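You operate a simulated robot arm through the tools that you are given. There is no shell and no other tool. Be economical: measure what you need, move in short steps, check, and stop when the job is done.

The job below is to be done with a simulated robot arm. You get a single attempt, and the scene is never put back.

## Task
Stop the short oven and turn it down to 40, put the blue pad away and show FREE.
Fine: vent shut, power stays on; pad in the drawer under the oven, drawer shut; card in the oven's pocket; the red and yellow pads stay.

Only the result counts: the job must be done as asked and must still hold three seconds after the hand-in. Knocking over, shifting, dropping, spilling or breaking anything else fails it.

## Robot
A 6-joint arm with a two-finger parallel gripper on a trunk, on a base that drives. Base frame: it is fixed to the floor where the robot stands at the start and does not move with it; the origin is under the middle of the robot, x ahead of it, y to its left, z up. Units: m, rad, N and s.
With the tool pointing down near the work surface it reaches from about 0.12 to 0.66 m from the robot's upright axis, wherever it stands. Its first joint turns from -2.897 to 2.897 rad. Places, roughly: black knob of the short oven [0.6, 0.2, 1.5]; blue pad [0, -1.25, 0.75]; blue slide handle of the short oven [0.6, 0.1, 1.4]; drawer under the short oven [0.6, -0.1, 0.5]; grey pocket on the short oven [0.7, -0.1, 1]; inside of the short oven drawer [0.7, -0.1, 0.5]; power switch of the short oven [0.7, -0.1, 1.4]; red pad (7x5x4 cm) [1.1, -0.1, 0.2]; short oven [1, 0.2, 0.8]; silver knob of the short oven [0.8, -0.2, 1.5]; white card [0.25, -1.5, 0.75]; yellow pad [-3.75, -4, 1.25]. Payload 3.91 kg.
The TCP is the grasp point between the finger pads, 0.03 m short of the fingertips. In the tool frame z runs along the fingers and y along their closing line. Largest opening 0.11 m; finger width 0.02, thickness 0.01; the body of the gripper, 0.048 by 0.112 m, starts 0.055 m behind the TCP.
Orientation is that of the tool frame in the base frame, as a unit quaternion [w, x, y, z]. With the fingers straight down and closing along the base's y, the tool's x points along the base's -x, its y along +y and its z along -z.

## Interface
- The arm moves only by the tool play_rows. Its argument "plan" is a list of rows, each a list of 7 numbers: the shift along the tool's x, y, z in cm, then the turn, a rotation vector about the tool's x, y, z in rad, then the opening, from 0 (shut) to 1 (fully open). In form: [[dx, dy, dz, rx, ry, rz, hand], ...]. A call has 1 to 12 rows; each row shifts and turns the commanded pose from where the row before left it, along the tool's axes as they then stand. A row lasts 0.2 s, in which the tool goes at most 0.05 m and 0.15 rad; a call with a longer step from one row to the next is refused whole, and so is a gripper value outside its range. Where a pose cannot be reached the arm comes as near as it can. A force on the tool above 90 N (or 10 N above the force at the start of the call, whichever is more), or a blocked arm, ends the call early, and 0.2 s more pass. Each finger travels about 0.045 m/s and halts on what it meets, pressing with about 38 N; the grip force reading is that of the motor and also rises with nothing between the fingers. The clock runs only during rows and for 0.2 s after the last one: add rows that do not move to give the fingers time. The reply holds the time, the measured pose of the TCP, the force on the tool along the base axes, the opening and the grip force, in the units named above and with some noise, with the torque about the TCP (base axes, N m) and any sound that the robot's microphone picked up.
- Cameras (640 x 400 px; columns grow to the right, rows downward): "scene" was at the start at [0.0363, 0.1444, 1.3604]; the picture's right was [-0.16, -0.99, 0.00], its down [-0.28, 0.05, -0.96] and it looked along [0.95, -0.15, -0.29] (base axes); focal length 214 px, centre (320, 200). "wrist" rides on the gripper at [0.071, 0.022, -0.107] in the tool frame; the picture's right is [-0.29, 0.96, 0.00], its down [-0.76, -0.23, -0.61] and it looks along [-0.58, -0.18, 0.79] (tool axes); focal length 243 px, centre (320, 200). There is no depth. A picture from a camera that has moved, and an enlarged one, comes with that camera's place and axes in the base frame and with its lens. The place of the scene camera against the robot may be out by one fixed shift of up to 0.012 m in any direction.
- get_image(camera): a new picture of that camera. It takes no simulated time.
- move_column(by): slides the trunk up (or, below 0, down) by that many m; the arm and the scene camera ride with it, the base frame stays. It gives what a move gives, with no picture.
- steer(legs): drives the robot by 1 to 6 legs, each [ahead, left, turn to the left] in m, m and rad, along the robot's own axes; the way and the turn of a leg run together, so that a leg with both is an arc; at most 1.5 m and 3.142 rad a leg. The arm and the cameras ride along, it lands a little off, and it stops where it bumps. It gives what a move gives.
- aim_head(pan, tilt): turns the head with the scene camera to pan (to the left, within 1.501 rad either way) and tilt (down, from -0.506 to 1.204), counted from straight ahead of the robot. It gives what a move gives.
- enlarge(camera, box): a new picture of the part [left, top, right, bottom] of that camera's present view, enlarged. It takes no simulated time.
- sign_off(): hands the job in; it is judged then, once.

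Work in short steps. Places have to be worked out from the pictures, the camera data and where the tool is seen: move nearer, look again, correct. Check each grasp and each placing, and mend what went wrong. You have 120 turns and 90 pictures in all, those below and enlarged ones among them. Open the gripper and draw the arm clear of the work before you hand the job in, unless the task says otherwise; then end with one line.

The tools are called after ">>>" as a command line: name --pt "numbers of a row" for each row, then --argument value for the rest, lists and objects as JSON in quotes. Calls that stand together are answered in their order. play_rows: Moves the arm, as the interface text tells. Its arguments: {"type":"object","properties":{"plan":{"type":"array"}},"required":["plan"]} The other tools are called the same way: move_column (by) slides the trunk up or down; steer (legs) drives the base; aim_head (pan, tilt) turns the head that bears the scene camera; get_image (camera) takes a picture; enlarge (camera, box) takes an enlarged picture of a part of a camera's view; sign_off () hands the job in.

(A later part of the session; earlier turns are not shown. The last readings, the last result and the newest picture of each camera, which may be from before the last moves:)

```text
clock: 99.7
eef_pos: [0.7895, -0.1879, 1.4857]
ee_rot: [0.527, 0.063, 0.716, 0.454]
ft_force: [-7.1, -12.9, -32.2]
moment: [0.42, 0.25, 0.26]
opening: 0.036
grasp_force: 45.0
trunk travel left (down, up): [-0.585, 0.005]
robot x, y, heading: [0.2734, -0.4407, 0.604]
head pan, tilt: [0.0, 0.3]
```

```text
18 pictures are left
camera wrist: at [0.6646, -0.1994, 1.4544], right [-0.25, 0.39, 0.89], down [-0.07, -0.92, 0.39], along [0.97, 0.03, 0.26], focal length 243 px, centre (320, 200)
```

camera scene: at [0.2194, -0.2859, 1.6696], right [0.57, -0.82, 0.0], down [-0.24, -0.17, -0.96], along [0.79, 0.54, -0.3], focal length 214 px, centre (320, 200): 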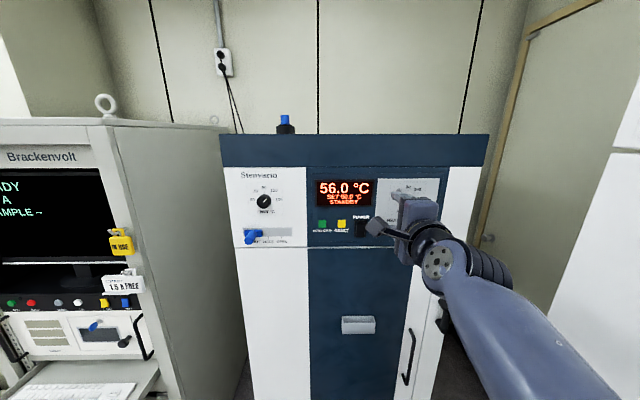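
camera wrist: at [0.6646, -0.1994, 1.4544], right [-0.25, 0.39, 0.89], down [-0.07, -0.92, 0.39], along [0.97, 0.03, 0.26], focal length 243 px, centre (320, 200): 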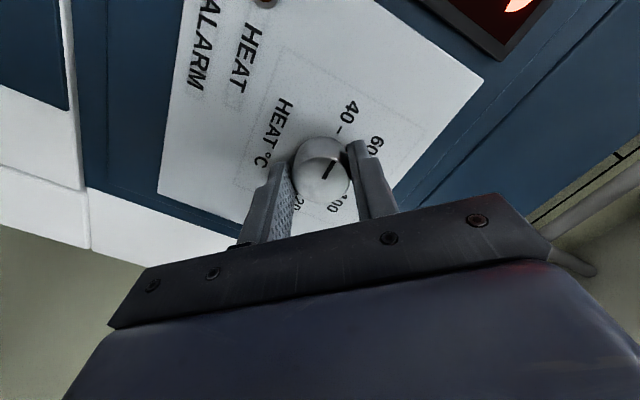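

The pointer has the same relation to 40 as it previously had to 60. Check the display and dial from the scene camera.

>>> enlarge --camera "scene" --box '[310, 165, 470, 255]'

```text
4.00 times, centred on (390, 210) of scene
camera zoom: at [0.2202, -0.287, 1.6697], right [0.57, -0.82, 0.0], down [-0.24, -0.17, -0.96], along [0.79, 0.54, -0.3], focal length 858 px, centre (40, 160)
```

zoom: 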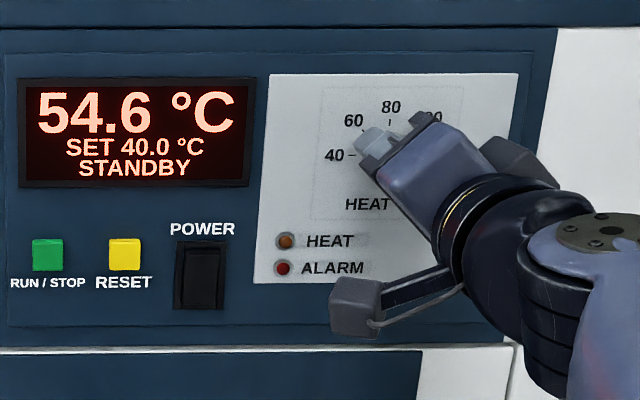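

SET 40.0, STANDBY. Relieve the load, release and back off.

>>> play_rows --pt "0.2 -0.2 0 0 0 0 0" --pt "0 0 0 0 0 0 0.35" --pt "0 0 0 0 0 0 0.5" --pt "0 0 0 0 0 0 0.6" --pt "0 0 0 0 0 0 0.6" --pt "0 0 -2 0 0 0 0.6" --pt "0 0 -3 0 0 0 0.6" --pt "0 0 -4 0 0 0 0.6" --pt "0 0 -4 0 0 0 0.6"

>>> steer --legs '[[-0.25, 0, 0.005]]'

>>> enlarge --camera "scene" --box '[240, 160, 440, 285]'

```text
clock: 101.7
eef_pos: [0.6832, -0.2629, 1.4916]
ee_rot: [0.529, 0.062, 0.713, 0.455]
ft_force: [0.4, 0.2, 0.6]
moment: [0.01, 0.0, -0.02]
opening: 0.066
grasp_force: 0.1
trunk travel left (down, up): [-0.585, 0.005]
robot x, y, heading: [0.2765, -0.4354, 0.602]
head pan, tilt: [0.0, 0.3]
```

```text
clock: 103.5
eef_pos: [0.4803, -0.4006, 1.4909]
ee_rot: [0.529, 0.059, 0.714, 0.456]
ft_force: [0.6, 0.8, 0.4]
moment: [0.02, 0.0, -0.01]
opening: 0.0659
grasp_force: 0.1
trunk travel left (down, up): [-0.585, 0.005]
robot x, y, heading: [0.0745, -0.5774, 0.607]
head pan, tilt: [0.0, 0.3]
```

```text
3.20 times, centred on (340, 222) of scene
camera zoom: at [0.0153, -0.4265, 1.6696], right [0.57, -0.82, 0.0], down [-0.24, -0.17, -0.96], along [0.78, 0.55, -0.3], focal length 686 px, centre (256, 128)
```

zoom: 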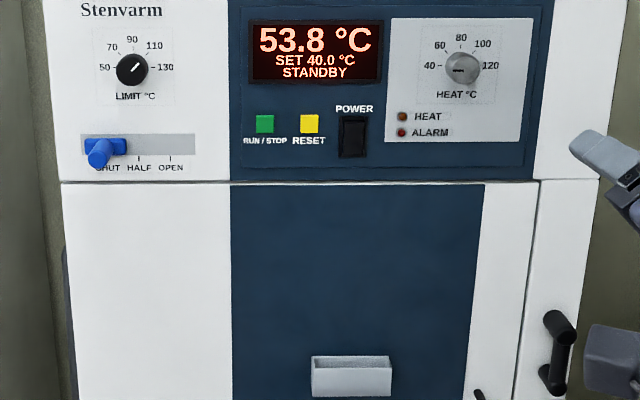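

Panel is done: STANDBY, SET 40, vent SHUT, power on. Now back away and return the tool to pointing down for the card.

>>> play_rows --pt "0 0 0 0 0 0.131 0.4" --pt "0 0 0 0 0 0.131 0.4" --pt "0 0 0 0 0 0.131 0.4" --pt "0 0 0 0 0 0.131 0.4" --pt "0 0 0 0 0 0.131 0.4" --pt "0 0 0 0 0 0.13 0.4" --pt "0 0 0 0.143 0 0 0.4" --pt "0 0 0 0.143 0 0 0.4" --pt "0 0 0 0.143 0 0 0.4" --pt "0 0 0 0.143 0 0 0.4" --pt "0 0 0 0.143 0 0 0.4" --pt "0 0 0 0.143 0 0 0.4"

>>> play_rows --pt "0 0 0 0.143 0 0 0.4" --pt "0 0 0 0.143 0 0 0.4" --pt "0 0 0 0.143 0 0 0.4" --pt "0 0 0 0.143 0 0 0.4" --pt "0 0 0 0.141 0 0 0.4" --pt "-1 -2 2 0 0 0 0.4" --pt "-2 -3 3 0 0 0 0.4" --pt "-2 -3 3 0 0 0 0.4" --pt "-2 -3 3 0 0 0 0.4"

>>> move_column --by -0.31

```text
clock: 106.1
eef_pos: [0.4817, -0.4, 1.4908]
ee_rot: [0.148, 0.429, 0.838, 0.301]
ft_force: [0.0, -0.9, 0.3]
moment: [-0.01, -0.01, -0.04]
opening: 0.0441
grasp_force: 0.1
trunk travel left (down, up): [-0.585, 0.005]
robot x, y, heading: [0.0716, -0.5783, 0.613]
head pan, tilt: [0.0, 0.3]
```

```text
clock: 108.1
eef_pos: [0.4207, -0.5255, 1.3031]
ee_rot: [-0.01, 0.454, 0.891, -0.009]
ft_force: [0.0, -0.7, -0.9]
moment: [-0.04, -0.01, 0.04]
opening: 0.0439
grasp_force: 0.1
out of reach, approached as far as the arm can: row 4, 5
trunk travel left (down, up): [-0.585, 0.005]
robot x, y, heading: [0.0736, -0.5731, 0.609]
head pan, tilt: [0.0, 0.3]
```

```text
clock: 111.2
eef_pos: [0.4208, -0.5255, 0.9919]
ee_rot: [-0.01, 0.454, 0.891, -0.009]
ft_force: [0.5, -0.2, 0.2]
moment: [-0.02, -0.01, -0.03]
opening: 0.0438
grasp_force: 0.0
trunk travel left (down, up): [-0.275, 0.315]
robot x, y, heading: [0.0694, -0.576, 0.611]
head pan, tilt: [0.0, 0.3]
```

Back up 0.35 m, then turn right to face the table.

>>> steer --legs '[[-0.35, 0, 0], [0, 0, -0.785], [0, 0, -0.785]]'

>>> aim_head --pan -0.1 --tilt 0.6

>>> get_image --camera "scene"

```text
clock: 117.6
eef_pos: [-0.1697, -1.1261, 0.9928]
ee_rot: [-0.013, 0.951, 0.308, 0.001]
ft_force: [-0.8, -0.5, 0.4]
moment: [-0.04, 0.0, -0.04]
opening: 0.0438
grasp_force: 0.1
trunk travel left (down, up): [-0.275, 0.315]
robot x, y, heading: [-0.2231, -0.7745, -0.966]
head pan, tilt: [0.0, 0.3]
```

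```text
clock: 118.4
eef_pos: [-0.1689, -1.1274, 0.9924]
ee_rot: [-0.013, 0.952, 0.307, 0.001]
ft_force: [-0.3, 0.4, 0.0]
moment: [-0.02, 0.01, -0.04]
opening: 0.0438
grasp_force: 0.0
trunk travel left (down, up): [-0.275, 0.315]
robot x, y, heading: [-0.2206, -0.7791, -0.971]
head pan, tilt: [-0.099, 0.6]
```

```text
15 pictures are left
camera scene: at [-0.0813, -0.7135, 1.3322], right [-0.88, -0.48, 0.0], down [-0.27, 0.49, -0.83], along [0.4, -0.72, -0.56], focal length 214 px, centre (320, 200)
```

scene: 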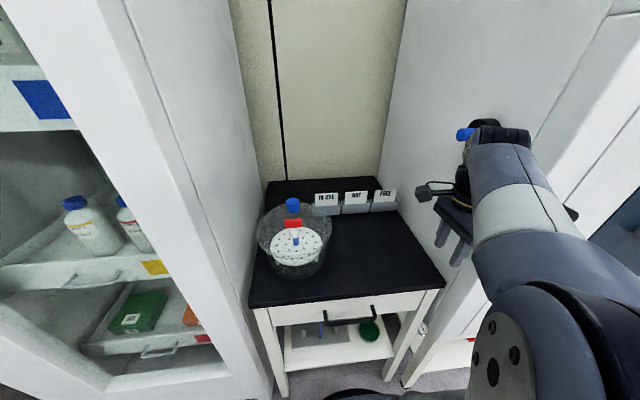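

>>> enlarge --camera "scene" --box '[300, 170, 420, 245]'

```text
5.33 times, centred on (360, 208) of scene
camera zoom: at [-0.0813, -0.7135, 1.3322], right [-0.88, -0.48, 0.0], down [-0.27, 0.49, -0.83], along [0.4, -0.72, -0.56], focal length 1144 px, centre (107, 160)
```

zoom: 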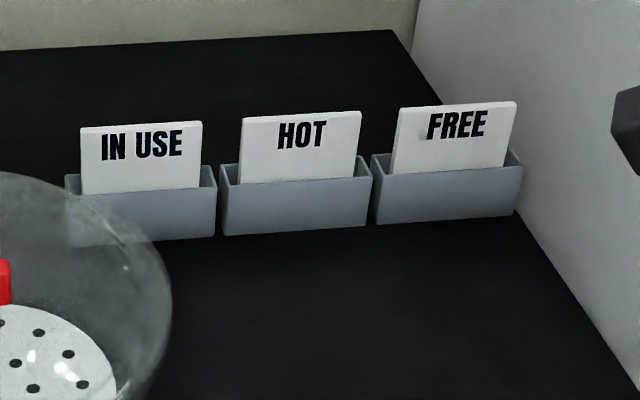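

FREE card's top centre is at (0.039,-1.461,0.896). I lean the tool so the wrist stays away from the wall, drive 0.1 closer.

>>> play_rows --pt "0 0 0 0 -0.117 0 0.4" --pt "0 0 0 0 -0.117 0 0.4" --pt "0 0 0 0 -0.116 0 0.4" --pt "0 0 0 0 0 0 0.4"

>>> steer --legs '[[0.1, 0, 0.006]]'

>>> play_rows --pt "1.0 2 2.8 0 0 0 0.4" --pt "0.7 3 1.9 0 0 0 0.4" --pt "0 3 0 0 0 0 0.4" --pt "0 3 0 0 0 0 0.4" --pt "0 3 0 0 0 0 0.4"

>>> get_image --camera "scene"

```text
clock: 119.4
eef_pos: [-0.1695, -1.1264, 0.993]
ee_rot: [0.041, 0.937, 0.305, -0.167]
ft_force: [-0.7, 0.0, -1.3]
moment: [0.01, -0.02, -0.02]
opening: 0.0439
grasp_force: 0.1
trunk travel left (down, up): [-0.275, 0.315]
robot x, y, heading: [-0.2203, -0.7779, -0.967]
head pan, tilt: [-0.099, 0.6]
```

```text
clock: 120.5
eef_pos: [-0.1112, -1.2086, 0.9929]
ee_rot: [0.042, 0.937, 0.307, -0.164]
ft_force: [-0.4, 0.3, 0.5]
moment: [0.0, -0.02, 0.0]
opening: 0.044
grasp_force: 0.0
trunk travel left (down, up): [-0.275, 0.315]
robot x, y, heading: [-0.1622, -0.861, -0.962]
head pan, tilt: [-0.099, 0.6]
```

```text
clock: 121.7
eef_pos: [-0.0295, -1.3216, 0.9402]
ee_rot: [0.041, 0.936, 0.308, -0.164]
ft_force: [-0.2, 0.2, 0.5]
moment: [0.0, -0.04, -0.02]
opening: 0.0439
grasp_force: 0.0
trunk travel left (down, up): [-0.275, 0.315]
robot x, y, heading: [-0.1667, -0.8583, -0.964]
head pan, tilt: [-0.099, 0.6]
```

```text
13 pictures are left
camera scene: at [-0.0253, -0.7942, 1.3321], right [-0.87, -0.49, 0.0], down [-0.27, 0.49, -0.83], along [0.4, -0.72, -0.56], focal length 214 px, centre (320, 200)
```

scene: 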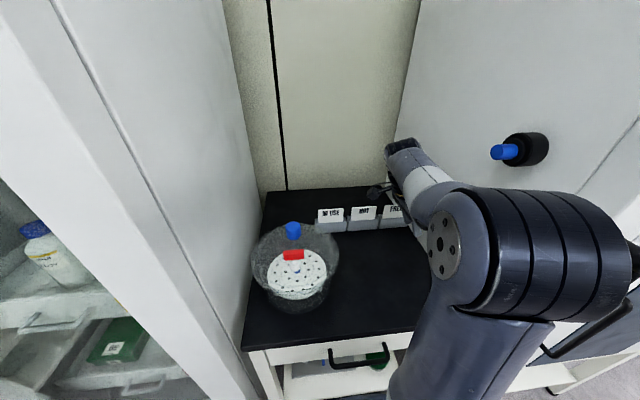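

Tips clear the card top (0.912 vs 0.896). Extend over the card and view through the wrist camera.

>>> play_rows --pt "0 3 0 0 0 0 0.4" --pt "0 3 0 0 0 0 0.4" --pt "0 3 0 0 0 0 0.4" --pt "0 3 0 0 0 0 0.4" --pt "0 2 0 0 0 0 0.4" --pt "0 0.8 0 0 0 0 0.4" --pt "0 0 0 0 0 0 0.4"

>>> get_image --camera "wrist"

```text
clock: 123.3
eef_pos: [0.058, -1.4411, 0.9373]
ee_rot: [0.041, 0.936, 0.307, -0.164]
ft_force: [0.1, 0.2, 0.3]
moment: [-0.02, 0.01, 0.0]
opening: 0.0438
grasp_force: 0.0
trunk travel left (down, up): [-0.275, 0.315]
robot x, y, heading: [-0.1668, -0.8599, -0.963]
head pan, tilt: [-0.099, 0.6]
```

```text
12 pictures are left
camera wrist: at [0.157, -1.401, 1.0129], right [0.34, -0.94, 0.07], down [-0.54, -0.13, 0.83], along [-0.77, -0.33, -0.55], focal length 243 px, centre (320, 200)
```

wrist: 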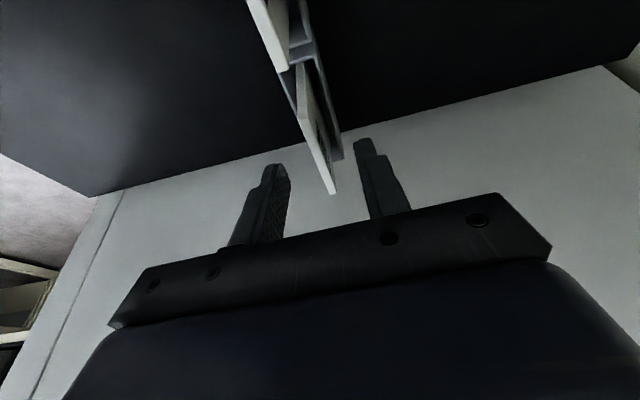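

The card edge lies centred between the fingers. Descend 4.8 cm and close.

>>> play_rows --pt "0.5 0 1.5 0 0 0 0.4" --pt "0.5 0 1.5 0 0 0 0.4" --pt "0.5 0 1.5 0 0 0 0.4" --pt "0 0 0 0 0 0 0.4"

>>> get_image --camera "wrist"

```text
clock: 124.3
eef_pos: [0.0567, -1.4393, 0.8895]
ee_rot: [0.041, 0.936, 0.307, -0.165]
ft_force: [0.6, 0.7, 0.1]
moment: [-0.01, 0.02, -0.02]
opening: 0.0439
grasp_force: 0.0
trunk travel left (down, up): [-0.275, 0.315]
robot x, y, heading: [-0.1631, -0.8608, -0.964]
head pan, tilt: [-0.099, 0.6]
```

```text
11 pictures are left
camera wrist: at [0.1548, -1.4003, 0.966], right [0.34, -0.94, 0.07], down [-0.54, -0.13, 0.83], along [-0.77, -0.32, -0.55], focal length 243 px, centre (320, 200)
```

wrist: 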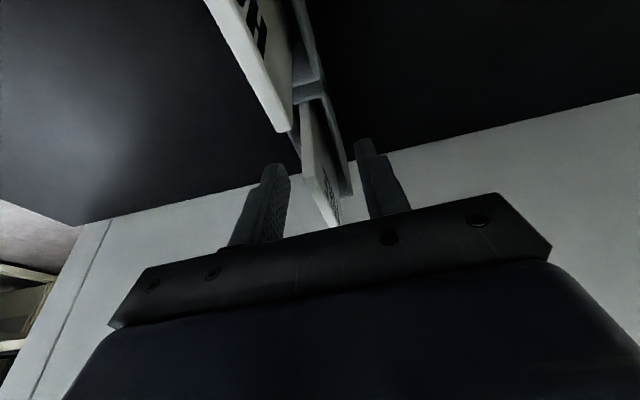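

Raise 6 mm for margin over the holder's lip and close.

>>> play_rows --pt "-0.2 0 -0.6 0 0 0 0.4" --pt "0 0 0 0 0 0 0.2" --pt "0 0 0 0 0 0 0.0" --pt "0 0 0 0 0 0 0.0" --pt "0 0 0 0 0 0 0.0"

>>> get_image --camera "wrist"

```text
clock: 125.5
eef_pos: [0.0543, -1.439, 0.8975]
ee_rot: [0.04, 0.937, 0.306, -0.164]
ft_force: [-1.1, -0.5, 0.7]
moment: [-0.02, 0.01, 0.0]
opening: 0.006
grasp_force: 37.7
trunk travel left (down, up): [-0.275, 0.315]
robot x, y, heading: [-0.1662, -0.8626, -0.965]
head pan, tilt: [-0.099, 0.6]
```

```text
10 pictures are left
camera wrist: at [0.1542, -1.3998, 0.9729], right [0.34, -0.94, 0.07], down [-0.54, -0.13, 0.83], along [-0.77, -0.33, -0.55], focal length 243 px, centre (320, 200)
```

wrist: 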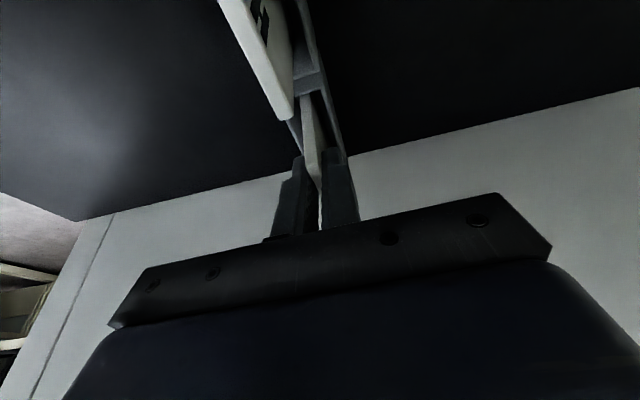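

Card gripped (6 mm thick). Lift straight up slowly.

>>> play_rows --pt "-0.1 0 -0.28 0 0 0 0" --pt "-0.17 0 -0.47 0 0 0 0" --pt "-0.27 0 -0.75 0 0 0 0" --pt "-0.33 0 -0.94 0 0 0 0" --pt "-0.33 0 -0.94 0 0 0 0" --pt "-0.33 0 -0.94 0 0 0 0" --pt "-0.33 0 -0.94 0 0 0 0" --pt "-0.33 0 -0.94 0 0 0 0" --pt "-0.33 0 -0.94 0 0 0 0" --pt "-0.27 0 -0.75 0 0 0 0" --pt "0 0 0 0 0 0 0"

>>> get_image --camera "wrist"

```text
clock: 127.9
eef_pos: [0.0573, -1.442, 0.9787]
ee_rot: [0.041, 0.937, 0.306, -0.165]
ft_force: [-0.3, 0.0, -0.4]
moment: [0.02, 0.0, -0.01]
opening: 0.0061
grasp_force: 38.1
trunk travel left (down, up): [-0.275, 0.315]
robot x, y, heading: [-0.1643, -0.8605, -0.962]
head pan, tilt: [-0.099, 0.6]
```

```text
9 pictures are left
camera wrist: at [0.1558, -1.4025, 1.0543], right [0.34, -0.94, 0.07], down [-0.54, -0.13, 0.83], along [-0.77, -0.32, -0.55], focal length 243 px, centre (320, 200)
```

wrist: 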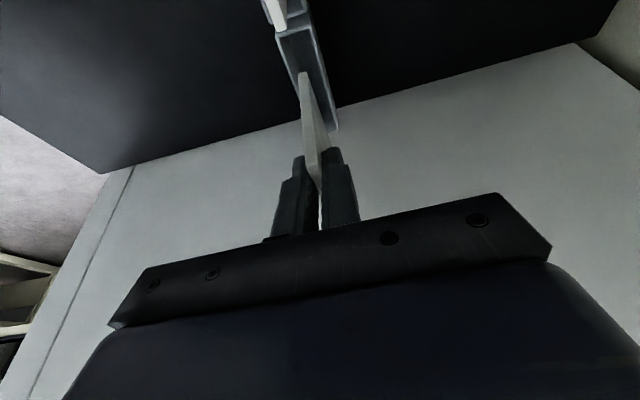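

Card is out of the holder. Retract over the table toward the robot, gently.

>>> play_rows --pt "-0.3 -0.3 -0.8 0 0 0 0" --pt "-0.2 -0.8 -0.5 0 0 0 0" --pt "0 -1.5 0 0 0 0 0" --pt "0 -2.2 0 0 0 0 0" --pt "0 -3 0 0 0 0 0" --pt "0 -3 0 0 0 0 0" --pt "0 -3 0 0 0 0 0" --pt "0 -3 0 0 0 0 0" --pt "0 -3 0 0 0 0 0" --pt "0 -3 0 0 0 0 0" --pt "0 -3 0 0 0 0 0" --pt "0 -2 0 0 0 0 0"

>>> steer --legs '[[-0.14, 0, 0]]'

```text
clock: 130.5
eef_pos: [-0.1072, -1.2172, 0.9998]
ee_rot: [0.041, 0.936, 0.307, -0.165]
ft_force: [-0.3, -0.5, -0.1]
moment: [-0.01, -0.01, 0.02]
opening: 0.0058
grasp_force: 38.1
trunk travel left (down, up): [-0.275, 0.315]
robot x, y, heading: [-0.1591, -0.8577, -0.957]
head pan, tilt: [-0.099, 0.6]
```

```text
clock: 131.9
eef_pos: [-0.1856, -1.1039, 0.9992]
ee_rot: [0.04, 0.936, 0.308, -0.165]
ft_force: [0.3, -0.1, 0.0]
moment: [0.02, -0.06, -0.02]
opening: 0.0059
grasp_force: 37.7
trunk travel left (down, up): [-0.275, 0.315]
robot x, y, heading: [-0.2425, -0.7464, -0.963]
head pan, tilt: [-0.099, 0.6]
```

Turn left to face the oven, then shift left/ahead toward the pocket.

>>> steer --legs '[[0, 0, 0.786], [0, 0, 0.786], [0.4, 0.17, 0]]'

>>> aim_head --pan 0.0 --tilt 0.4

>>> get_image --camera "scene"

```text
clock: 138.6
eef_pos: [0.343, -0.319, 1.0009]
ee_rot: [0.146, 0.442, 0.881, -0.087]
ft_force: [-0.3, 0.5, 0.0]
moment: [0.01, -0.01, 0.0]
opening: 0.006
grasp_force: 38.2
trunk travel left (down, up): [-0.275, 0.315]
robot x, y, heading: [-0.0155, -0.3762, 0.618]
head pan, tilt: [-0.099, 0.6]
```

```text
clock: 139.4
eef_pos: [0.3433, -0.3199, 0.9991]
ee_rot: [0.146, 0.442, 0.881, -0.087]
ft_force: [-0.3, -0.1, -1.1]
moment: [-0.01, 0.0, 0.02]
opening: 0.0059
grasp_force: 37.5
trunk travel left (down, up): [-0.275, 0.315]
robot x, y, heading: [-0.0141, -0.3782, 0.615]
head pan, tilt: [0.0, 0.4]
```

```text
8 pictures are left
camera scene: at [-0.0726, -0.2295, 1.3503], right [0.58, -0.82, 0.0], down [-0.32, -0.23, -0.92], along [0.75, 0.53, -0.39], focal length 214 px, centre (320, 200)
```

scene: 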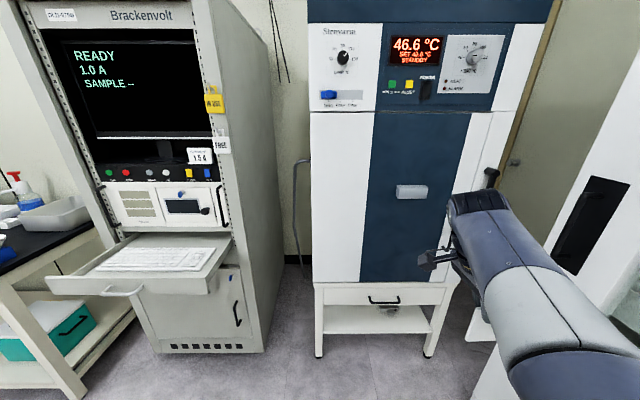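

Card centre v≈0.486 vs pocket v≈0.483. Raise the trunk 0.22 and measure the pocket from above.

>>> move_column --by 0.22

>>> steer --legs '[[0.12, 0, -0.006]]'

>>> aim_head --pan -0.25 --tilt 0.65

>>> enlarge --camera "scene" --box '[260, 110, 420, 230]'

```text
clock: 141.7
eef_pos: [0.3424, -0.3193, 1.2194]
ee_rot: [0.145, 0.442, 0.881, -0.087]
ft_force: [-0.1, 0.4, -0.6]
moment: [0.0, -0.01, 0.01]
opening: 0.0061
grasp_force: 38.0
trunk travel left (down, up): [-0.495, 0.095]
robot x, y, heading: [-0.0163, -0.3807, 0.618]
head pan, tilt: [0.0, 0.4]
```

```text
clock: 142.9
eef_pos: [0.4438, -0.25, 1.2208]
ee_rot: [0.146, 0.443, 0.88, -0.087]
ft_force: [-0.9, 0.8, -0.6]
moment: [0.02, 0.0, 0.0]
opening: 0.0058
grasp_force: 38.0
trunk travel left (down, up): [-0.495, 0.095]
robot x, y, heading: [0.0874, -0.3095, 0.612]
head pan, tilt: [0.0, 0.4]
```

```text
clock: 143.7
eef_pos: [0.4435, -0.2498, 1.2196]
ee_rot: [0.146, 0.443, 0.88, -0.088]
ft_force: [-0.5, -0.4, -0.9]
moment: [-0.02, 0.01, 0.01]
opening: 0.0059
grasp_force: 37.8
trunk travel left (down, up): [-0.495, 0.095]
robot x, y, heading: [0.0839, -0.3104, 0.613]
head pan, tilt: [-0.25, 0.649]
```

```text
3.33 times, centred on (340, 170) of scene
camera zoom: at [0.033, -0.1813, 1.5479], right [0.36, -0.93, 0.0], down [-0.56, -0.21, -0.8], along [0.74, 0.28, -0.6], focal length 715 px, centre (253, 300)
```

zoom: 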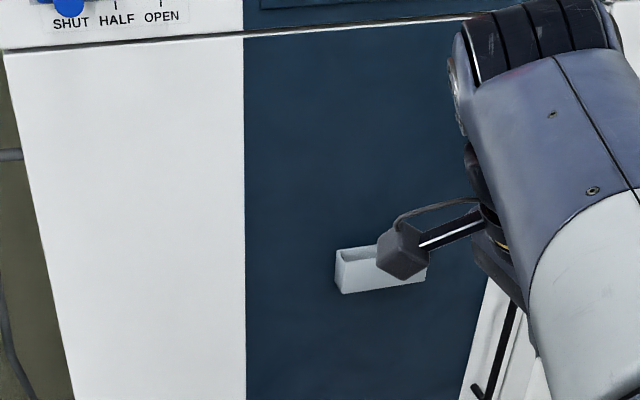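

The gripper body would hit the door with a vertical tool, so I pitch the tool 0.45 rad (wrist away from the door), card bottom leading into the pocket. Then drive closer.

>>> play_rows --pt "0 0 0 -0.053 0 0.019 0" --pt "0 0 0 -0.106 0 0.0385 0" --pt "0 0 0 -0.106 0 0.0385 0" --pt "0 0 0 -0.106 0 0.0385 0" --pt "0 0 0 -0.053 0 0.019 0" --pt "0 0 0 0 0 0 0"

>>> steer --legs '[[0.12, 0, 0]]'

>>> play_rows --pt "0.15 0.9 0.41 0 0 0 0" --pt "0.3 1.8 0.82 0 0 0 0" --pt "0.37 2.25 1.02 0 0 0 0" --pt "0.37 2.25 1.02 0 0 0 0" --pt "0.37 2.25 1.02 0 0 0 0" --pt "0.3 1.8 0.82 0 0 0 0" --pt "0.22 1.35 0.61 0 0 0 0" --pt "0 0 0 0 0 0 0"

>>> get_image --camera "wrist"

```text
clock: 145.1
eef_pos: [0.4432, -0.2486, 1.2203]
ee_rot: [0.242, 0.468, 0.843, 0.112]
ft_force: [0.5, 0.6, -0.5]
moment: [0.02, 0.01, -0.03]
opening: 0.0061
grasp_force: 37.9
trunk travel left (down, up): [-0.495, 0.095]
robot x, y, heading: [0.0834, -0.3118, 0.61]
head pan, tilt: [-0.25, 0.649]
```

```text
clock: 146.3
eef_pos: [0.5405, -0.1816, 1.2201]
ee_rot: [0.241, 0.47, 0.842, 0.111]
ft_force: [0.2, -0.8, 0.3]
moment: [-0.01, 0.02, -0.01]
opening: 0.0059
grasp_force: 38.0
trunk travel left (down, up): [-0.495, 0.095]
robot x, y, heading: [0.1819, -0.2437, 0.615]
head pan, tilt: [-0.25, 0.649]
```

```text
clock: 148.1
eef_pos: [0.6532, -0.1005, 1.2173]
ee_rot: [0.241, 0.47, 0.842, 0.11]
ft_force: [0.9, -0.5, 0.2]
moment: [0.01, 0.03, 0.01]
opening: 0.0065
grasp_force: 37.6
trunk travel left (down, up): [-0.495, 0.095]
robot x, y, heading: [0.1814, -0.2436, 0.609]
head pan, tilt: [-0.25, 0.649]
```

```text
6 pictures are left
camera wrist: at [0.5845, -0.0258, 1.2953], right [0.83, 0.27, 0.48], down [-0.15, -0.74, 0.66], along [0.53, -0.62, -0.58], focal length 243 px, centre (320, 200)
```

wrist: 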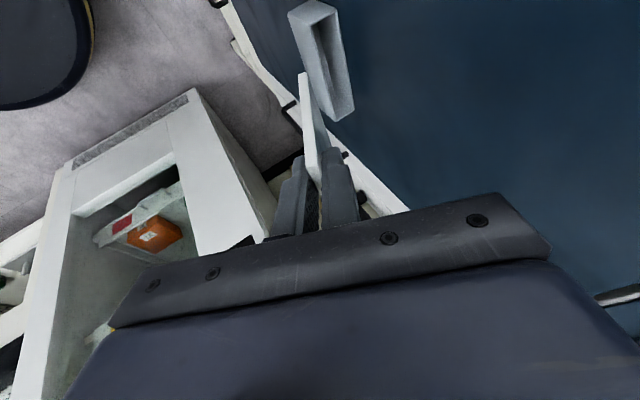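

The pocket opening is clearly seen; the card needs ≈4.5 cm forward, 0.3 left, and down. Approach to just above the slot.

>>> play_rows --pt "0.43 0.74 0.96 0 0 0 0" --pt "0.43 0.74 0.96 0 0 0 0" --pt "0.43 0.74 0.96 0 0 0 0" --pt "0.43 0.74 0.96 0 0 0 0" --pt "0 0 0 0 0 0 0"

>>> enlarge --camera "wrist" --box '[240, 20, 440, 220]'

```text
clock: 149.3
eef_pos: [0.6869, -0.0703, 1.1907]
ee_rot: [0.241, 0.47, 0.842, 0.11]
ft_force: [0.4, 0.8, -1.3]
moment: [0.01, 0.01, 0.01]
opening: 0.006
grasp_force: 38.2
trunk travel left (down, up): [-0.495, 0.095]
robot x, y, heading: [0.1855, -0.2424, 0.611]
head pan, tilt: [-0.25, 0.649]
```

```text
2.00 times, centred on (340, 120) of wrist
camera zoom: at [0.6181, 0.0037, 1.269], right [0.83, 0.27, 0.48], down [-0.15, -0.74, 0.66], along [0.53, -0.62, -0.58], focal length 485 px, centre (280, 360)
```

zoom: 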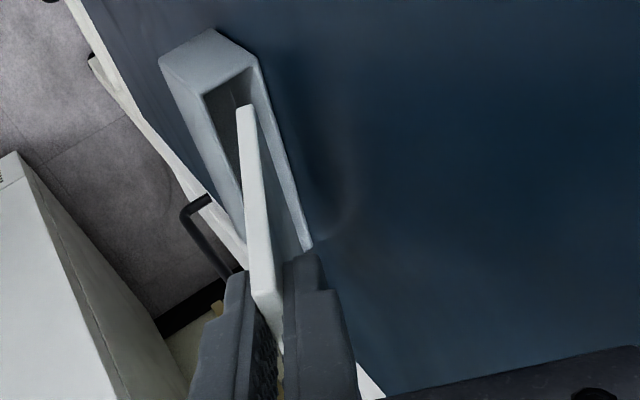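

Bottom edge is over the slot; need ~4 mm right, then descend into it.

>>> play_rows --pt "-0.38 0 0.14 0 0 0 0" --pt "0 0 0 0 0 0 0" --pt "0.2 -0.18 0.56 0 0 0 0" --pt "0.2 -0.18 0.57 0 0 0 0" --pt "0.2 -0.18 0.57 0 0 0 0" --pt "0.22 -0.19 0.57 0 0 0 0" --pt "0 0 0 0 0 0 0"

>>> enlarge --camera "wrist" --box '[240, 20, 440, 220]'

```text
clock: 150.9
eef_pos: [0.6932, -0.0711, 1.1656]
ee_rot: [0.242, 0.471, 0.841, 0.11]
ft_force: [0.1, 0.4, 0.5]
moment: [0.0, -0.01, -0.02]
opening: 0.0059
grasp_force: 38.0
trunk travel left (down, up): [-0.495, 0.095]
robot x, y, heading: [0.1851, -0.2396, 0.606]
head pan, tilt: [-0.25, 0.649]
```

```text
2.00 times, centred on (340, 120) of wrist
camera zoom: at [0.6233, 0.0027, 1.2442], right [0.83, 0.27, 0.48], down [-0.15, -0.74, 0.66], along [0.53, -0.62, -0.58], focal length 485 px, centre (280, 360)
```

zoom: 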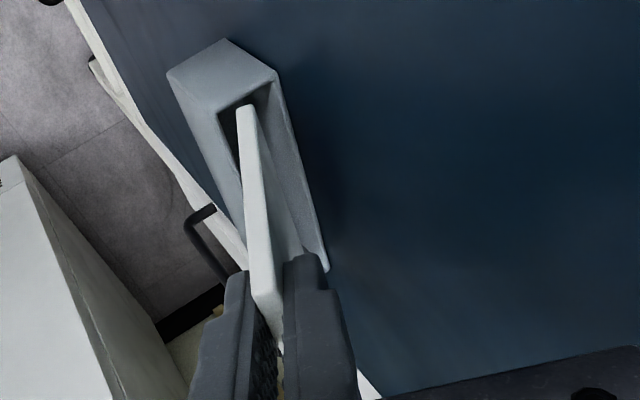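

The card's bottom edge is entering the slot without contact. Continue down 2.2 cm.

>>> play_rows --pt "0.187 -0.127 0.515 0 0 0 0" --pt "0.187 -0.127 0.515 0 0 0 0" --pt "0.187 -0.127 0.515 0 0 0 0" --pt "0.187 -0.127 0.515 0 0 0 0" --pt "0 0 0 0 0 0 0"

>>> enlarge --camera "wrist" --box '[240, 20, 440, 220]'

```text
clock: 152.1
eef_pos: [0.696, -0.0693, 1.1466]
ee_rot: [0.244, 0.47, 0.84, 0.114]
ft_force: [6.1, -4.5, 34.0]
moment: [0.72, -1.01, -0.27]
opening: 0.0067
grasp_force: 37.9
trunk travel left (down, up): [-0.495, 0.095]
robot x, y, heading: [0.1823, -0.2418, 0.605]
head pan, tilt: [-0.25, 0.649]
```

```text
2.00 times, centred on (340, 120) of wrist
camera zoom: at [0.6264, 0.0037, 1.2251], right [0.83, 0.26, 0.49], down [-0.15, -0.74, 0.65], along [0.54, -0.62, -0.58], focal length 485 px, centre (280, 360)
```

zoom: 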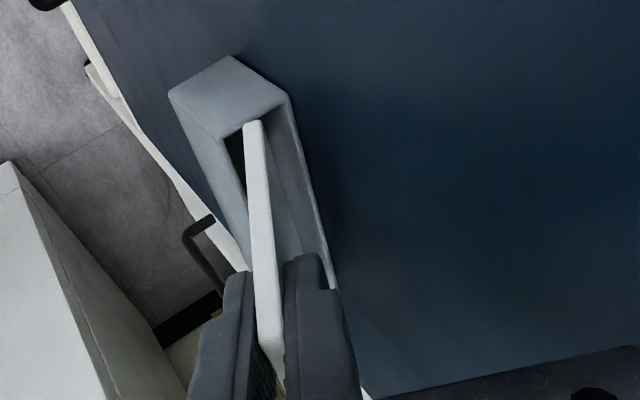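

Force shows the tilted card wedging between lip and back wall (as geometry predicts at this depth). Ease up, reduce the pitch to ~0.37 and lower further.

>>> play_rows --pt "-0.18 0.26 -0.51 0 0 0 0" --pt "0.05 0.31 0.14 0.038 0 -0.0135 0" --pt "0.05 0.31 0.14 0.038 0 -0.0135 0" --pt "0.16 -0.18 0.44 0 0 0 0" --pt "0.16 -0.18 0.44 0 0 0 0" --pt "0.16 -0.18 0.44 0 0 0 0" --pt "0 0 0 0 0 0 0"

```text
clock: 153.7
eef_pos: [0.7024, -0.0665, 1.1364]
ee_rot: [0.227, 0.468, 0.85, 0.078]
ft_force: [5.9, 1.5, 32.6]
moment: [0.88, -0.63, -0.07]
opening: 0.0068
grasp_force: 38.0
trunk travel left (down, up): [-0.495, 0.095]
robot x, y, heading: [0.1823, -0.2426, 0.607]
head pan, tilt: [-0.25, 0.649]
```

>>> enlarge --camera "wrist" --box '[240, 20, 440, 220]'

```text
2.00 times, centred on (340, 120) of wrist
camera zoom: at [0.6375, 0.0114, 1.2151], right [0.86, 0.29, 0.42], down [-0.11, -0.71, 0.7], along [0.5, -0.64, -0.58], focal length 485 px, centre (280, 360)
```

zoom: 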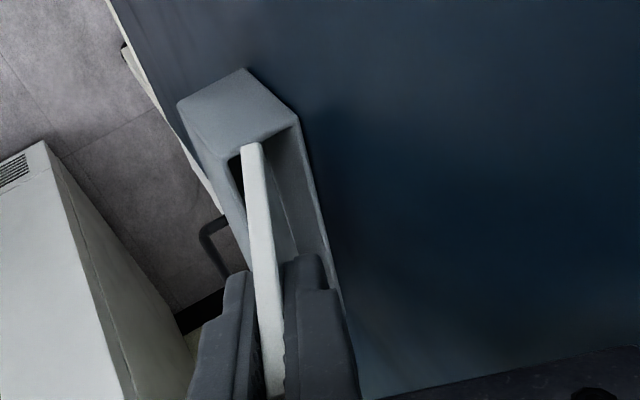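

The card is inside the pocket, resting on its floor. Relieve the load, open a little, and withdraw along the tool axis (in the card's plane).

>>> play_rows --pt "-0.1 0.11 -0.27 0 0 0 0" --pt "0 0 0 0 0 0 0.1" --pt "0 0 0 0 0 0 0.16" --pt "0 0 0 0 0 0 0.16" --pt "0 0 -0.7 0 0 0 0.16" --pt "0 0 -1.2 0 0 0 0.16" --pt "0 0 -1.5 0 0 0 0.16" --pt "0 0 -1.5 0 0 0 0.16" --pt "0 0 -1.5 0 0 0 0.16" --pt "0 0 -1.5 0 0 0 0.16"

>>> get_image --camera "wrist"

```text
clock: 155.9
eef_pos: [0.6664, -0.0582, 1.2092]
ee_rot: [0.225, 0.467, 0.852, 0.075]
ft_force: [0.0, -0.6, -0.3]
moment: [0.01, -0.04, 0.04]
opening: 0.0173
grasp_force: 0.1
trunk travel left (down, up): [-0.495, 0.095]
robot x, y, heading: [0.1794, -0.2429, 0.606]
head pan, tilt: [-0.25, 0.649]
```

```text
1 pictures are left
camera wrist: at [0.6027, 0.0204, 1.2879], right [0.86, 0.29, 0.41], down [-0.1, -0.71, 0.7], along [0.49, -0.65, -0.58], focal length 243 px, centre (320, 200)
```

wrist: 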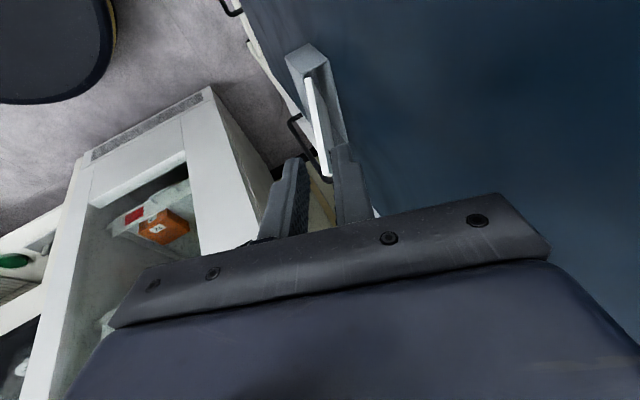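

Card stands in the pocket, free of the fingers. Rise further, back the base off, and do the final check.

>>> play_rows --pt "0 0 -1.5 0 0 0 0.16" --pt "0 0 -2 0 0 0 0.16" --pt "0 0 -2.5 0 0 0 0.16" --pt "0 0 -2.5 0 0 0 0.3"

>>> steer --legs '[[-0.3, 0, 0]]'

>>> aim_head --pan 0.0 --tilt 0.4

>>> enlarge --camera "scene" --box '[260, 70, 500, 370]'

```text
clock: 156.9
eef_pos: [0.629, -0.0523, 1.2833]
ee_rot: [0.225, 0.467, 0.852, 0.074]
ft_force: [-0.1, -0.7, 0.2]
moment: [0.01, 0.03, 0.02]
opening: 0.0331
grasp_force: 0.0
trunk travel left (down, up): [-0.495, 0.095]
robot x, y, heading: [0.1772, -0.244, 0.612]
head pan, tilt: [-0.25, 0.649]
```

```text
clock: 159.0
eef_pos: [0.3818, -0.2221, 1.2839]
ee_rot: [0.225, 0.468, 0.851, 0.076]
ft_force: [0.3, 0.1, 0.8]
moment: [-0.02, 0.03, 0.0]
opening: 0.0333
grasp_force: 0.0
trunk travel left (down, up): [-0.495, 0.095]
robot x, y, heading: [-0.0638, -0.4154, 0.609]
head pan, tilt: [-0.25, 0.649]
```

```text
clock: 159.8
eef_pos: [0.3805, -0.2226, 1.2839]
ee_rot: [0.224, 0.468, 0.851, 0.076]
ft_force: [-0.3, 0.1, -0.3]
moment: [0.02, -0.01, -0.02]
opening: 0.0327
grasp_force: 0.1
trunk travel left (down, up): [-0.495, 0.095]
robot x, y, heading: [-0.0657, -0.4103, 0.611]
head pan, tilt: [0.0, 0.4]
```

```text
1.33 times, centred on (380, 220) of scene
camera zoom: at [-0.1209, -0.2623, 1.5703], right [0.57, -0.82, 0.0], down [-0.32, -0.22, -0.92], along [0.76, 0.53, -0.39], focal length 286 px, centre (240, 173)
```

zoom: 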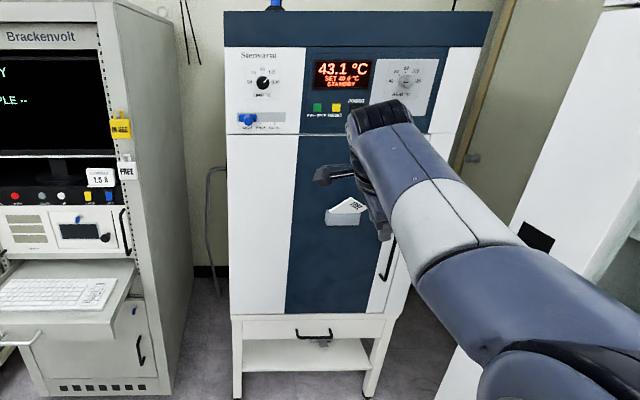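

The last picture suggests the card ended skewed (~45°, left bottom corner caught on the pocket's left wall). No pictures remain, but geometry is known, so I'll re-pinch it: first lean the tool to the other side about its closing axis and drive closer, checking by pose readings.

>>> play_rows --pt "0 0 0 0 0.15 0 0.25" --pt "0 0 0 0 0.15 0 0.25" --pt "0 0 0 0 0.15 0 0.25" --pt "0 0 0 0 0.15 0 0.25" --pt "0 0 0 0 0.15 0 0.25" --pt "0 0 0 0 0 0 0.25"

>>> steer --legs '[[0.25, 0, 0]]'

```text
clock: 161.2
eef_pos: [0.381, -0.2236, 1.283]
ee_rot: [-0.102, 0.408, 0.875, 0.242]
ft_force: [0.7, -0.1, -0.2]
moment: [-0.02, -0.03, 0.0]
opening: 0.0275
grasp_force: 0.1
trunk travel left (down, up): [-0.495, 0.095]
robot x, y, heading: [-0.0643, -0.4133, 0.605]
head pan, tilt: [0.0, 0.4]
```

```text
clock: 163.0
eef_pos: [0.5908, -0.0738, 1.2841]
ee_rot: [-0.103, 0.406, 0.875, 0.241]
ft_force: [0.2, 1.0, 0.7]
moment: [0.01, 0.01, -0.01]
opening: 0.0277
grasp_force: 0.0
trunk travel left (down, up): [-0.495, 0.095]
robot x, y, heading: [0.1452, -0.2683, 0.612]
head pan, tilt: [0.0, 0.4]
```

>>> play_rows --pt "-2.66 0 -1.12 0 0 0 0.25" --pt "-2.66 0 -1.12 0 0 0 0.25" --pt "-2.66 0 -1.12 0 0 0 0.25" --pt "-1.19 1.24 2.81 0 0 0 0.25" --pt "-1.19 1.24 2.81 0 0 0 0.25" --pt "-1.19 1.24 2.81 0 0 0 0.25" --pt "0 0 0 0 0 0 0.25"

```text
clock: 164.6
eef_pos: [0.6966, -0.1078, 1.2068]
ee_rot: [-0.104, 0.407, 0.875, 0.24]
ft_force: [0.2, -0.5, 0.1]
moment: [-0.03, 0.02, 0.0]
opening: 0.0278
grasp_force: 0.1
trunk travel left (down, up): [-0.495, 0.095]
robot x, y, heading: [0.1425, -0.2698, 0.607]
head pan, tilt: [0.0, 0.4]
```

Hovering in the card's plane above it. Descend along the plane in small steps with force checks.

>>> play_rows --pt "-0.39 0 0.92 0 0 0 0.25" --pt "-0.39 0 0.92 0 0 0 0.25" --pt "-0.39 0 0.92 0 0 0 0.25" --pt "0 0 0 0 0 0 0.25"

>>> play_rows --pt "-0.27 0 0.64 0 0 0 0.25" --pt "-0.27 0 0.64 0 0 0 0.25" --pt "0 0 0 0 0 0 0.25"

```text
clock: 165.6
eef_pos: [0.7035, -0.1005, 1.1804]
ee_rot: [-0.104, 0.406, 0.875, 0.241]
ft_force: [-0.6, 0.1, 0.4]
moment: [-0.01, -0.01, 0.02]
opening: 0.0273
grasp_force: 0.1
trunk travel left (down, up): [-0.495, 0.095]
robot x, y, heading: [0.1428, -0.2667, 0.608]
head pan, tilt: [0.0, 0.4]
```

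```text
clock: 166.4
eef_pos: [0.7054, -0.0959, 1.1675]
ee_rot: [-0.104, 0.406, 0.875, 0.24]
ft_force: [-0.5, 0.2, -0.9]
moment: [-0.01, 0.03, 0.0]
opening: 0.0276
grasp_force: 0.0
trunk travel left (down, up): [-0.495, 0.095]
robot x, y, heading: [0.1428, -0.2659, 0.612]
head pan, tilt: [0.0, 0.4]
```

>>> play_rows --pt "-0.27 0.1 0.64 0 0 0 0.25" --pt "-0.27 0.1 0.64 0 0 0 0.25" --pt "-0.2 0 0.46 0 0 0 0.25" --pt "0 0 0 0 0 0 0.25"

>>> play_rows --pt "0 0 0 0 0 0 0.15" --pt "0 0 0 0 0 0 0.05" --pt "0 0 0 0 0 0 0.0" --pt "0 0 0 0 0 0 0.0" --pt "0 0 0 0 0 0 0.0"

```text
clock: 167.4
eef_pos: [0.7124, -0.0914, 1.15]
ee_rot: [-0.103, 0.407, 0.875, 0.241]
ft_force: [-0.1, -0.5, -0.3]
moment: [-0.01, -0.02, -0.01]
opening: 0.0278
grasp_force: 0.1
trunk travel left (down, up): [-0.495, 0.095]
robot x, y, heading: [0.1463, -0.2659, 0.613]
head pan, tilt: [0.0, 0.4]
```

```text
clock: 168.6
eef_pos: [0.714, -0.0903, 1.1502]
ee_rot: [-0.102, 0.406, 0.876, 0.24]
ft_force: [0.5, 0.8, 2.4]
moment: [0.14, -0.15, -0.02]
opening: 0.0061
grasp_force: 37.7
trunk travel left (down, up): [-0.495, 0.095]
robot x, y, heading: [0.1483, -0.2645, 0.607]
head pan, tilt: [0.0, 0.4]
```

Card re-gripped (6 mm). Lift it slowly along its plane out of the pocket.

>>> play_rows --pt "0.08 0 -0.18 0 0 0 0" --pt "0.12 0 -0.28 0 0 0 0" --pt "0.2 0 -0.46 0 0 0 0" --pt "0.27 0 -0.64 0 0 0 0" --pt "0.31 0 -0.74 0 0 0 0" --pt "0.31 0 -0.74 0 0 0 0" --pt "0.31 0 -0.74 0 0 0 0" --pt "0.31 0 -0.74 0 0 0 0" --pt "0.31 0 -0.74 0 0 0 0" --pt "0.27 0 -0.64 0 0 0 0" --pt "0.2 0 -0.46 0 0 0 0" --pt "0 0 0 0 0 0 0"

```text
clock: 171.2
eef_pos: [0.6934, -0.1083, 1.2143]
ee_rot: [-0.103, 0.407, 0.875, 0.241]
ft_force: [-0.1, 0.5, -0.8]
moment: [0.07, 0.0, 0.0]
opening: 0.0062
grasp_force: 38.0
trunk travel left (down, up): [-0.495, 0.095]
robot x, y, heading: [0.1448, -0.2672, 0.612]
head pan, tilt: [0.0, 0.4]
```

Held. Rotate the card partly upright (16° CCW), then reinsert it right-corner first so that it slides to the right wall before settling.

>>> play_rows --pt "0 0 0 0 -0.07 0 0" --pt "0 0 0 0 -0.07 0 0" --pt "0 0 0 0 -0.07 0 0" --pt "0 0 0 0 -0.07 0 0" --pt "0.6 -0.2 0.07 0 0 0 0" --pt "0 0 0 0 0 0 0"

>>> play_rows --pt "-0.06 0 0.5 0 0 0 0" --pt "-0.06 0 0.5 0 0 0 0" --pt "-0.06 0 0.5 0 0 0 0" --pt "-0.06 0 0.5 0 0 0 0" --pt "-0.06 0 0.5 0 0 0 0" --pt "0 0 0 0 0 0 0"

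```text
clock: 172.6
eef_pos: [0.6881, -0.1034, 1.2155]
ee_rot: [0.021, 0.436, 0.881, 0.182]
ft_force: [-0.8, -0.3, -0.8]
moment: [-0.02, 0.03, -0.01]
opening: 0.0063
grasp_force: 37.5
trunk travel left (down, up): [-0.495, 0.095]
robot x, y, heading: [0.1451, -0.2677, 0.612]
head pan, tilt: [0.0, 0.4]
```

```text
clock: 174.0
eef_pos: [0.695, -0.0959, 1.1907]
ee_rot: [0.02, 0.436, 0.881, 0.181]
ft_force: [0.7, 0.3, -0.2]
moment: [0.01, -0.03, -0.03]
opening: 0.0061
grasp_force: 37.9
trunk travel left (down, up): [-0.495, 0.095]
robot x, y, heading: [0.1427, -0.2667, 0.611]
head pan, tilt: [0.0, 0.4]
```

Bottom corner is about to pass the lip; shift 5 mm inward first, then continue lowering.

>>> play_rows --pt "0 0.3 0.05 0 0 0 0" --pt "0 0.3 0.05 0 0 0 0" --pt "-0.05 0 0.45 0 0 0 0" --pt "-0.05 0 0.45 0 0 0 0" --pt "-0.05 0 0.45 0 0 0 0" --pt "0 0 0 0 0 0 0"

```text
clock: 175.4
eef_pos: [0.7047, -0.0915, 1.1786]
ee_rot: [0.021, 0.436, 0.881, 0.182]
ft_force: [0.4, 0.9, -0.2]
moment: [-0.02, 0.01, 0.03]
opening: 0.0059
grasp_force: 38.3
trunk travel left (down, up): [-0.495, 0.095]
robot x, y, heading: [0.14, -0.2696, 0.606]
head pan, tilt: [0.0, 0.4]
```

>>> play_rows --pt "-0.05 0 0.45 0 0 0 0" --pt "-0.05 0 0.45 0 0 0 0" --pt "-0.05 0 0.45 0 0 0 0" --pt "0 0 0 0 0 0 0"

```text
clock: 176.4
eef_pos: [0.7079, -0.0888, 1.1661]
ee_rot: [0.021, 0.436, 0.882, 0.181]
ft_force: [-0.7, -0.1, 0.8]
moment: [0.05, 0.06, -0.02]
opening: 0.0059
grasp_force: 38.4
trunk travel left (down, up): [-0.495, 0.095]
robot x, y, heading: [0.1433, -0.2695, 0.617]
head pan, tilt: [0.0, 0.4]
```

No contact: the corner is ~2 cm inside. Now slide right feeling for the right wall.

>>> play_rows --pt "-0.3 0 -0.04 0 0 0 0" --pt "-0.3 0 -0.04 0 0 0 0" --pt "0 0 0 0 0 0 0"

>>> play_rows --pt "-0.2 0 -0.02 0 0 0 0" --pt "-0.2 0 -0.02 0 0 0 0" --pt "0 0 0 0 0 0 0"

```text
clock: 177.2
eef_pos: [0.7119, -0.09, 1.1689]
ee_rot: [0.02, 0.435, 0.882, 0.183]
ft_force: [-9.4, 12.2, 4.8]
moment: [0.94, 0.63, 0.37]
opening: 0.0063
grasp_force: 38.4
trunk travel left (down, up): [-0.495, 0.095]
robot x, y, heading: [0.1434, -0.2635, 0.611]
head pan, tilt: [0.0, 0.4]
```

```text
clock: 178.0
eef_pos: [0.7115, -0.0944, 1.1702]
ee_rot: [0.022, 0.435, 0.881, 0.183]
ft_force: [-13.4, 12.0, 14.6]
moment: [0.67, 0.37, 0.25]
opening: 0.0062
grasp_force: 38.4
trunk travel left (down, up): [-0.495, 0.095]
robot x, y, heading: [0.1463, -0.2677, 0.615]
head pan, tilt: [0.0, 0.4]
```

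Right wall found (lateral force). Ease 2.5 mm back and lower to the floor.

>>> play_rows --pt "0.35 0 0.04 0 0 0 0" --pt "0 0 0 0 0 0 0" --pt "-0.05 0 0.4 0 0 0 0" --pt "-0.05 0 0.4 0 0 0 0" --pt "0 0 0 0 0 0 0"

>>> play_rows --pt "-0.05 0 0.4 0 0 0 0" --pt "-0.05 0 0.4 0 0 0 0" --pt "0 0 0 0 0 0 0"

```text
clock: 179.2
eef_pos: [0.7123, -0.0909, 1.1594]
ee_rot: [0.021, 0.436, 0.881, 0.183]
ft_force: [-9.9, 9.7, 11.8]
moment: [0.42, 0.14, 0.27]
opening: 0.0061
grasp_force: 38.5
trunk travel left (down, up): [-0.495, 0.095]
robot x, y, heading: [0.1465, -0.2661, 0.608]
head pan, tilt: [0.0, 0.4]
```

```text
clock: 180.0
eef_pos: [0.7118, -0.0887, 1.1528]
ee_rot: [0.022, 0.435, 0.882, 0.183]
ft_force: [-16.4, 15.5, 18.5]
moment: [0.52, 0.08, 0.37]
opening: 0.006
grasp_force: 38.0
trunk travel left (down, up): [-0.495, 0.095]
robot x, y, heading: [0.1434, -0.2647, 0.612]
head pan, tilt: [0.0, 0.4]
```

Contact is the card's right edge on the wall's rim, as expected while still tilted. Rotate further upright while shifting left, in small steps.

>>> play_rows --pt "0.3 0 0.03 0 -0.04 0 0" --pt "0.3 0 0.03 0 -0.04 0 0" --pt "0.3 0 0.02 0 -0.04 0 0" --pt "0 0 0 0 0 0 0"

```text
clock: 181.0
eef_pos: [0.7107, -0.084, 1.1519]
ee_rot: [0.073, 0.447, 0.878, 0.155]
ft_force: [-4.0, 7.8, 0.9]
moment: [0.56, 0.21, 0.32]
opening: 0.006
grasp_force: 38.4
trunk travel left (down, up): [-0.495, 0.095]
robot x, y, heading: [0.1453, -0.2683, 0.614]
head pan, tilt: [0.0, 0.4]
```

Forces dropping. Continue: rotate 0.14 more with 1.1 cm left and 0.6 cm down.

>>> play_rows --pt "0.35 0 0.15 0 -0.035 0 0" --pt "0.3 0 0.15 0 -0.035 0 0" --pt "0.25 0 0.15 0 -0.035 0 0" --pt "0.2 0 0.15 0 -0.035 0 0" --pt "0 0 0 0 0 0 0"

```text
clock: 182.2
eef_pos: [0.7053, -0.074, 1.1461]
ee_rot: [0.134, 0.456, 0.871, 0.124]
ft_force: [0.0, -0.2, -0.9]
moment: [0.03, -0.03, 0.0]
opening: 0.006
grasp_force: 38.0
trunk travel left (down, up): [-0.495, 0.095]
robot x, y, heading: [0.1428, -0.2667, 0.617]
head pan, tilt: [0.0, 0.4]
```

Zero contact force with both bottom corners below the rim. Finish the rotation and lower.

>>> play_rows --pt "0.3 0 0.1 0 -0.035 0 0" --pt "0.3 0 0.1 0 -0.035 0 0" --pt "0.3 0 0.1 0 -0.035 0 0" --pt "0 0 0 0 0 0 0"

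>>> play_rows --pt "0 0 0.3 0 0 0 0" --pt "0 0 0.3 0 0 0 0" --pt "0 0 0 0 0 0 0"

```text
clock: 183.2
eef_pos: [0.7018, -0.066, 1.1414]
ee_rot: [0.181, 0.463, 0.862, 0.099]
ft_force: [0.5, 0.4, -0.6]
moment: [0.02, 0.02, 0.02]
opening: 0.0059
grasp_force: 37.5
trunk travel left (down, up): [-0.495, 0.095]
robot x, y, heading: [0.1451, -0.2649, 0.609]
head pan, tilt: [0.0, 0.4]
```

```text
clock: 184.0
eef_pos: [0.7035, -0.0641, 1.1358]
ee_rot: [0.181, 0.461, 0.863, 0.099]
ft_force: [-0.3, -0.4, -0.1]
moment: [0.04, 0.03, 0.02]
opening: 0.006
grasp_force: 37.9
trunk travel left (down, up): [-0.495, 0.095]
robot x, y, heading: [0.1446, -0.2644, 0.609]
head pan, tilt: [0.0, 0.4]
```

>>> play_rows --pt "0.07 0 0.29 0 0 0 0" --pt "0.07 0 0.29 0 0 0 0" --pt "0.07 0 0.29 0 0 0 0" --pt "0 0 0 0 0 0 0"

```text
clock: 185.0
eef_pos: [0.7063, -0.0625, 1.1276]
ee_rot: [0.181, 0.462, 0.862, 0.1]
ft_force: [0.1, 0.1, 0.0]
moment: [0.02, 0.06, 0.0]
opening: 0.0061
grasp_force: 38.1
trunk travel left (down, up): [-0.495, 0.095]
robot x, y, heading: [0.1448, -0.2641, 0.613]
head pan, tilt: [0.0, 0.4]
```

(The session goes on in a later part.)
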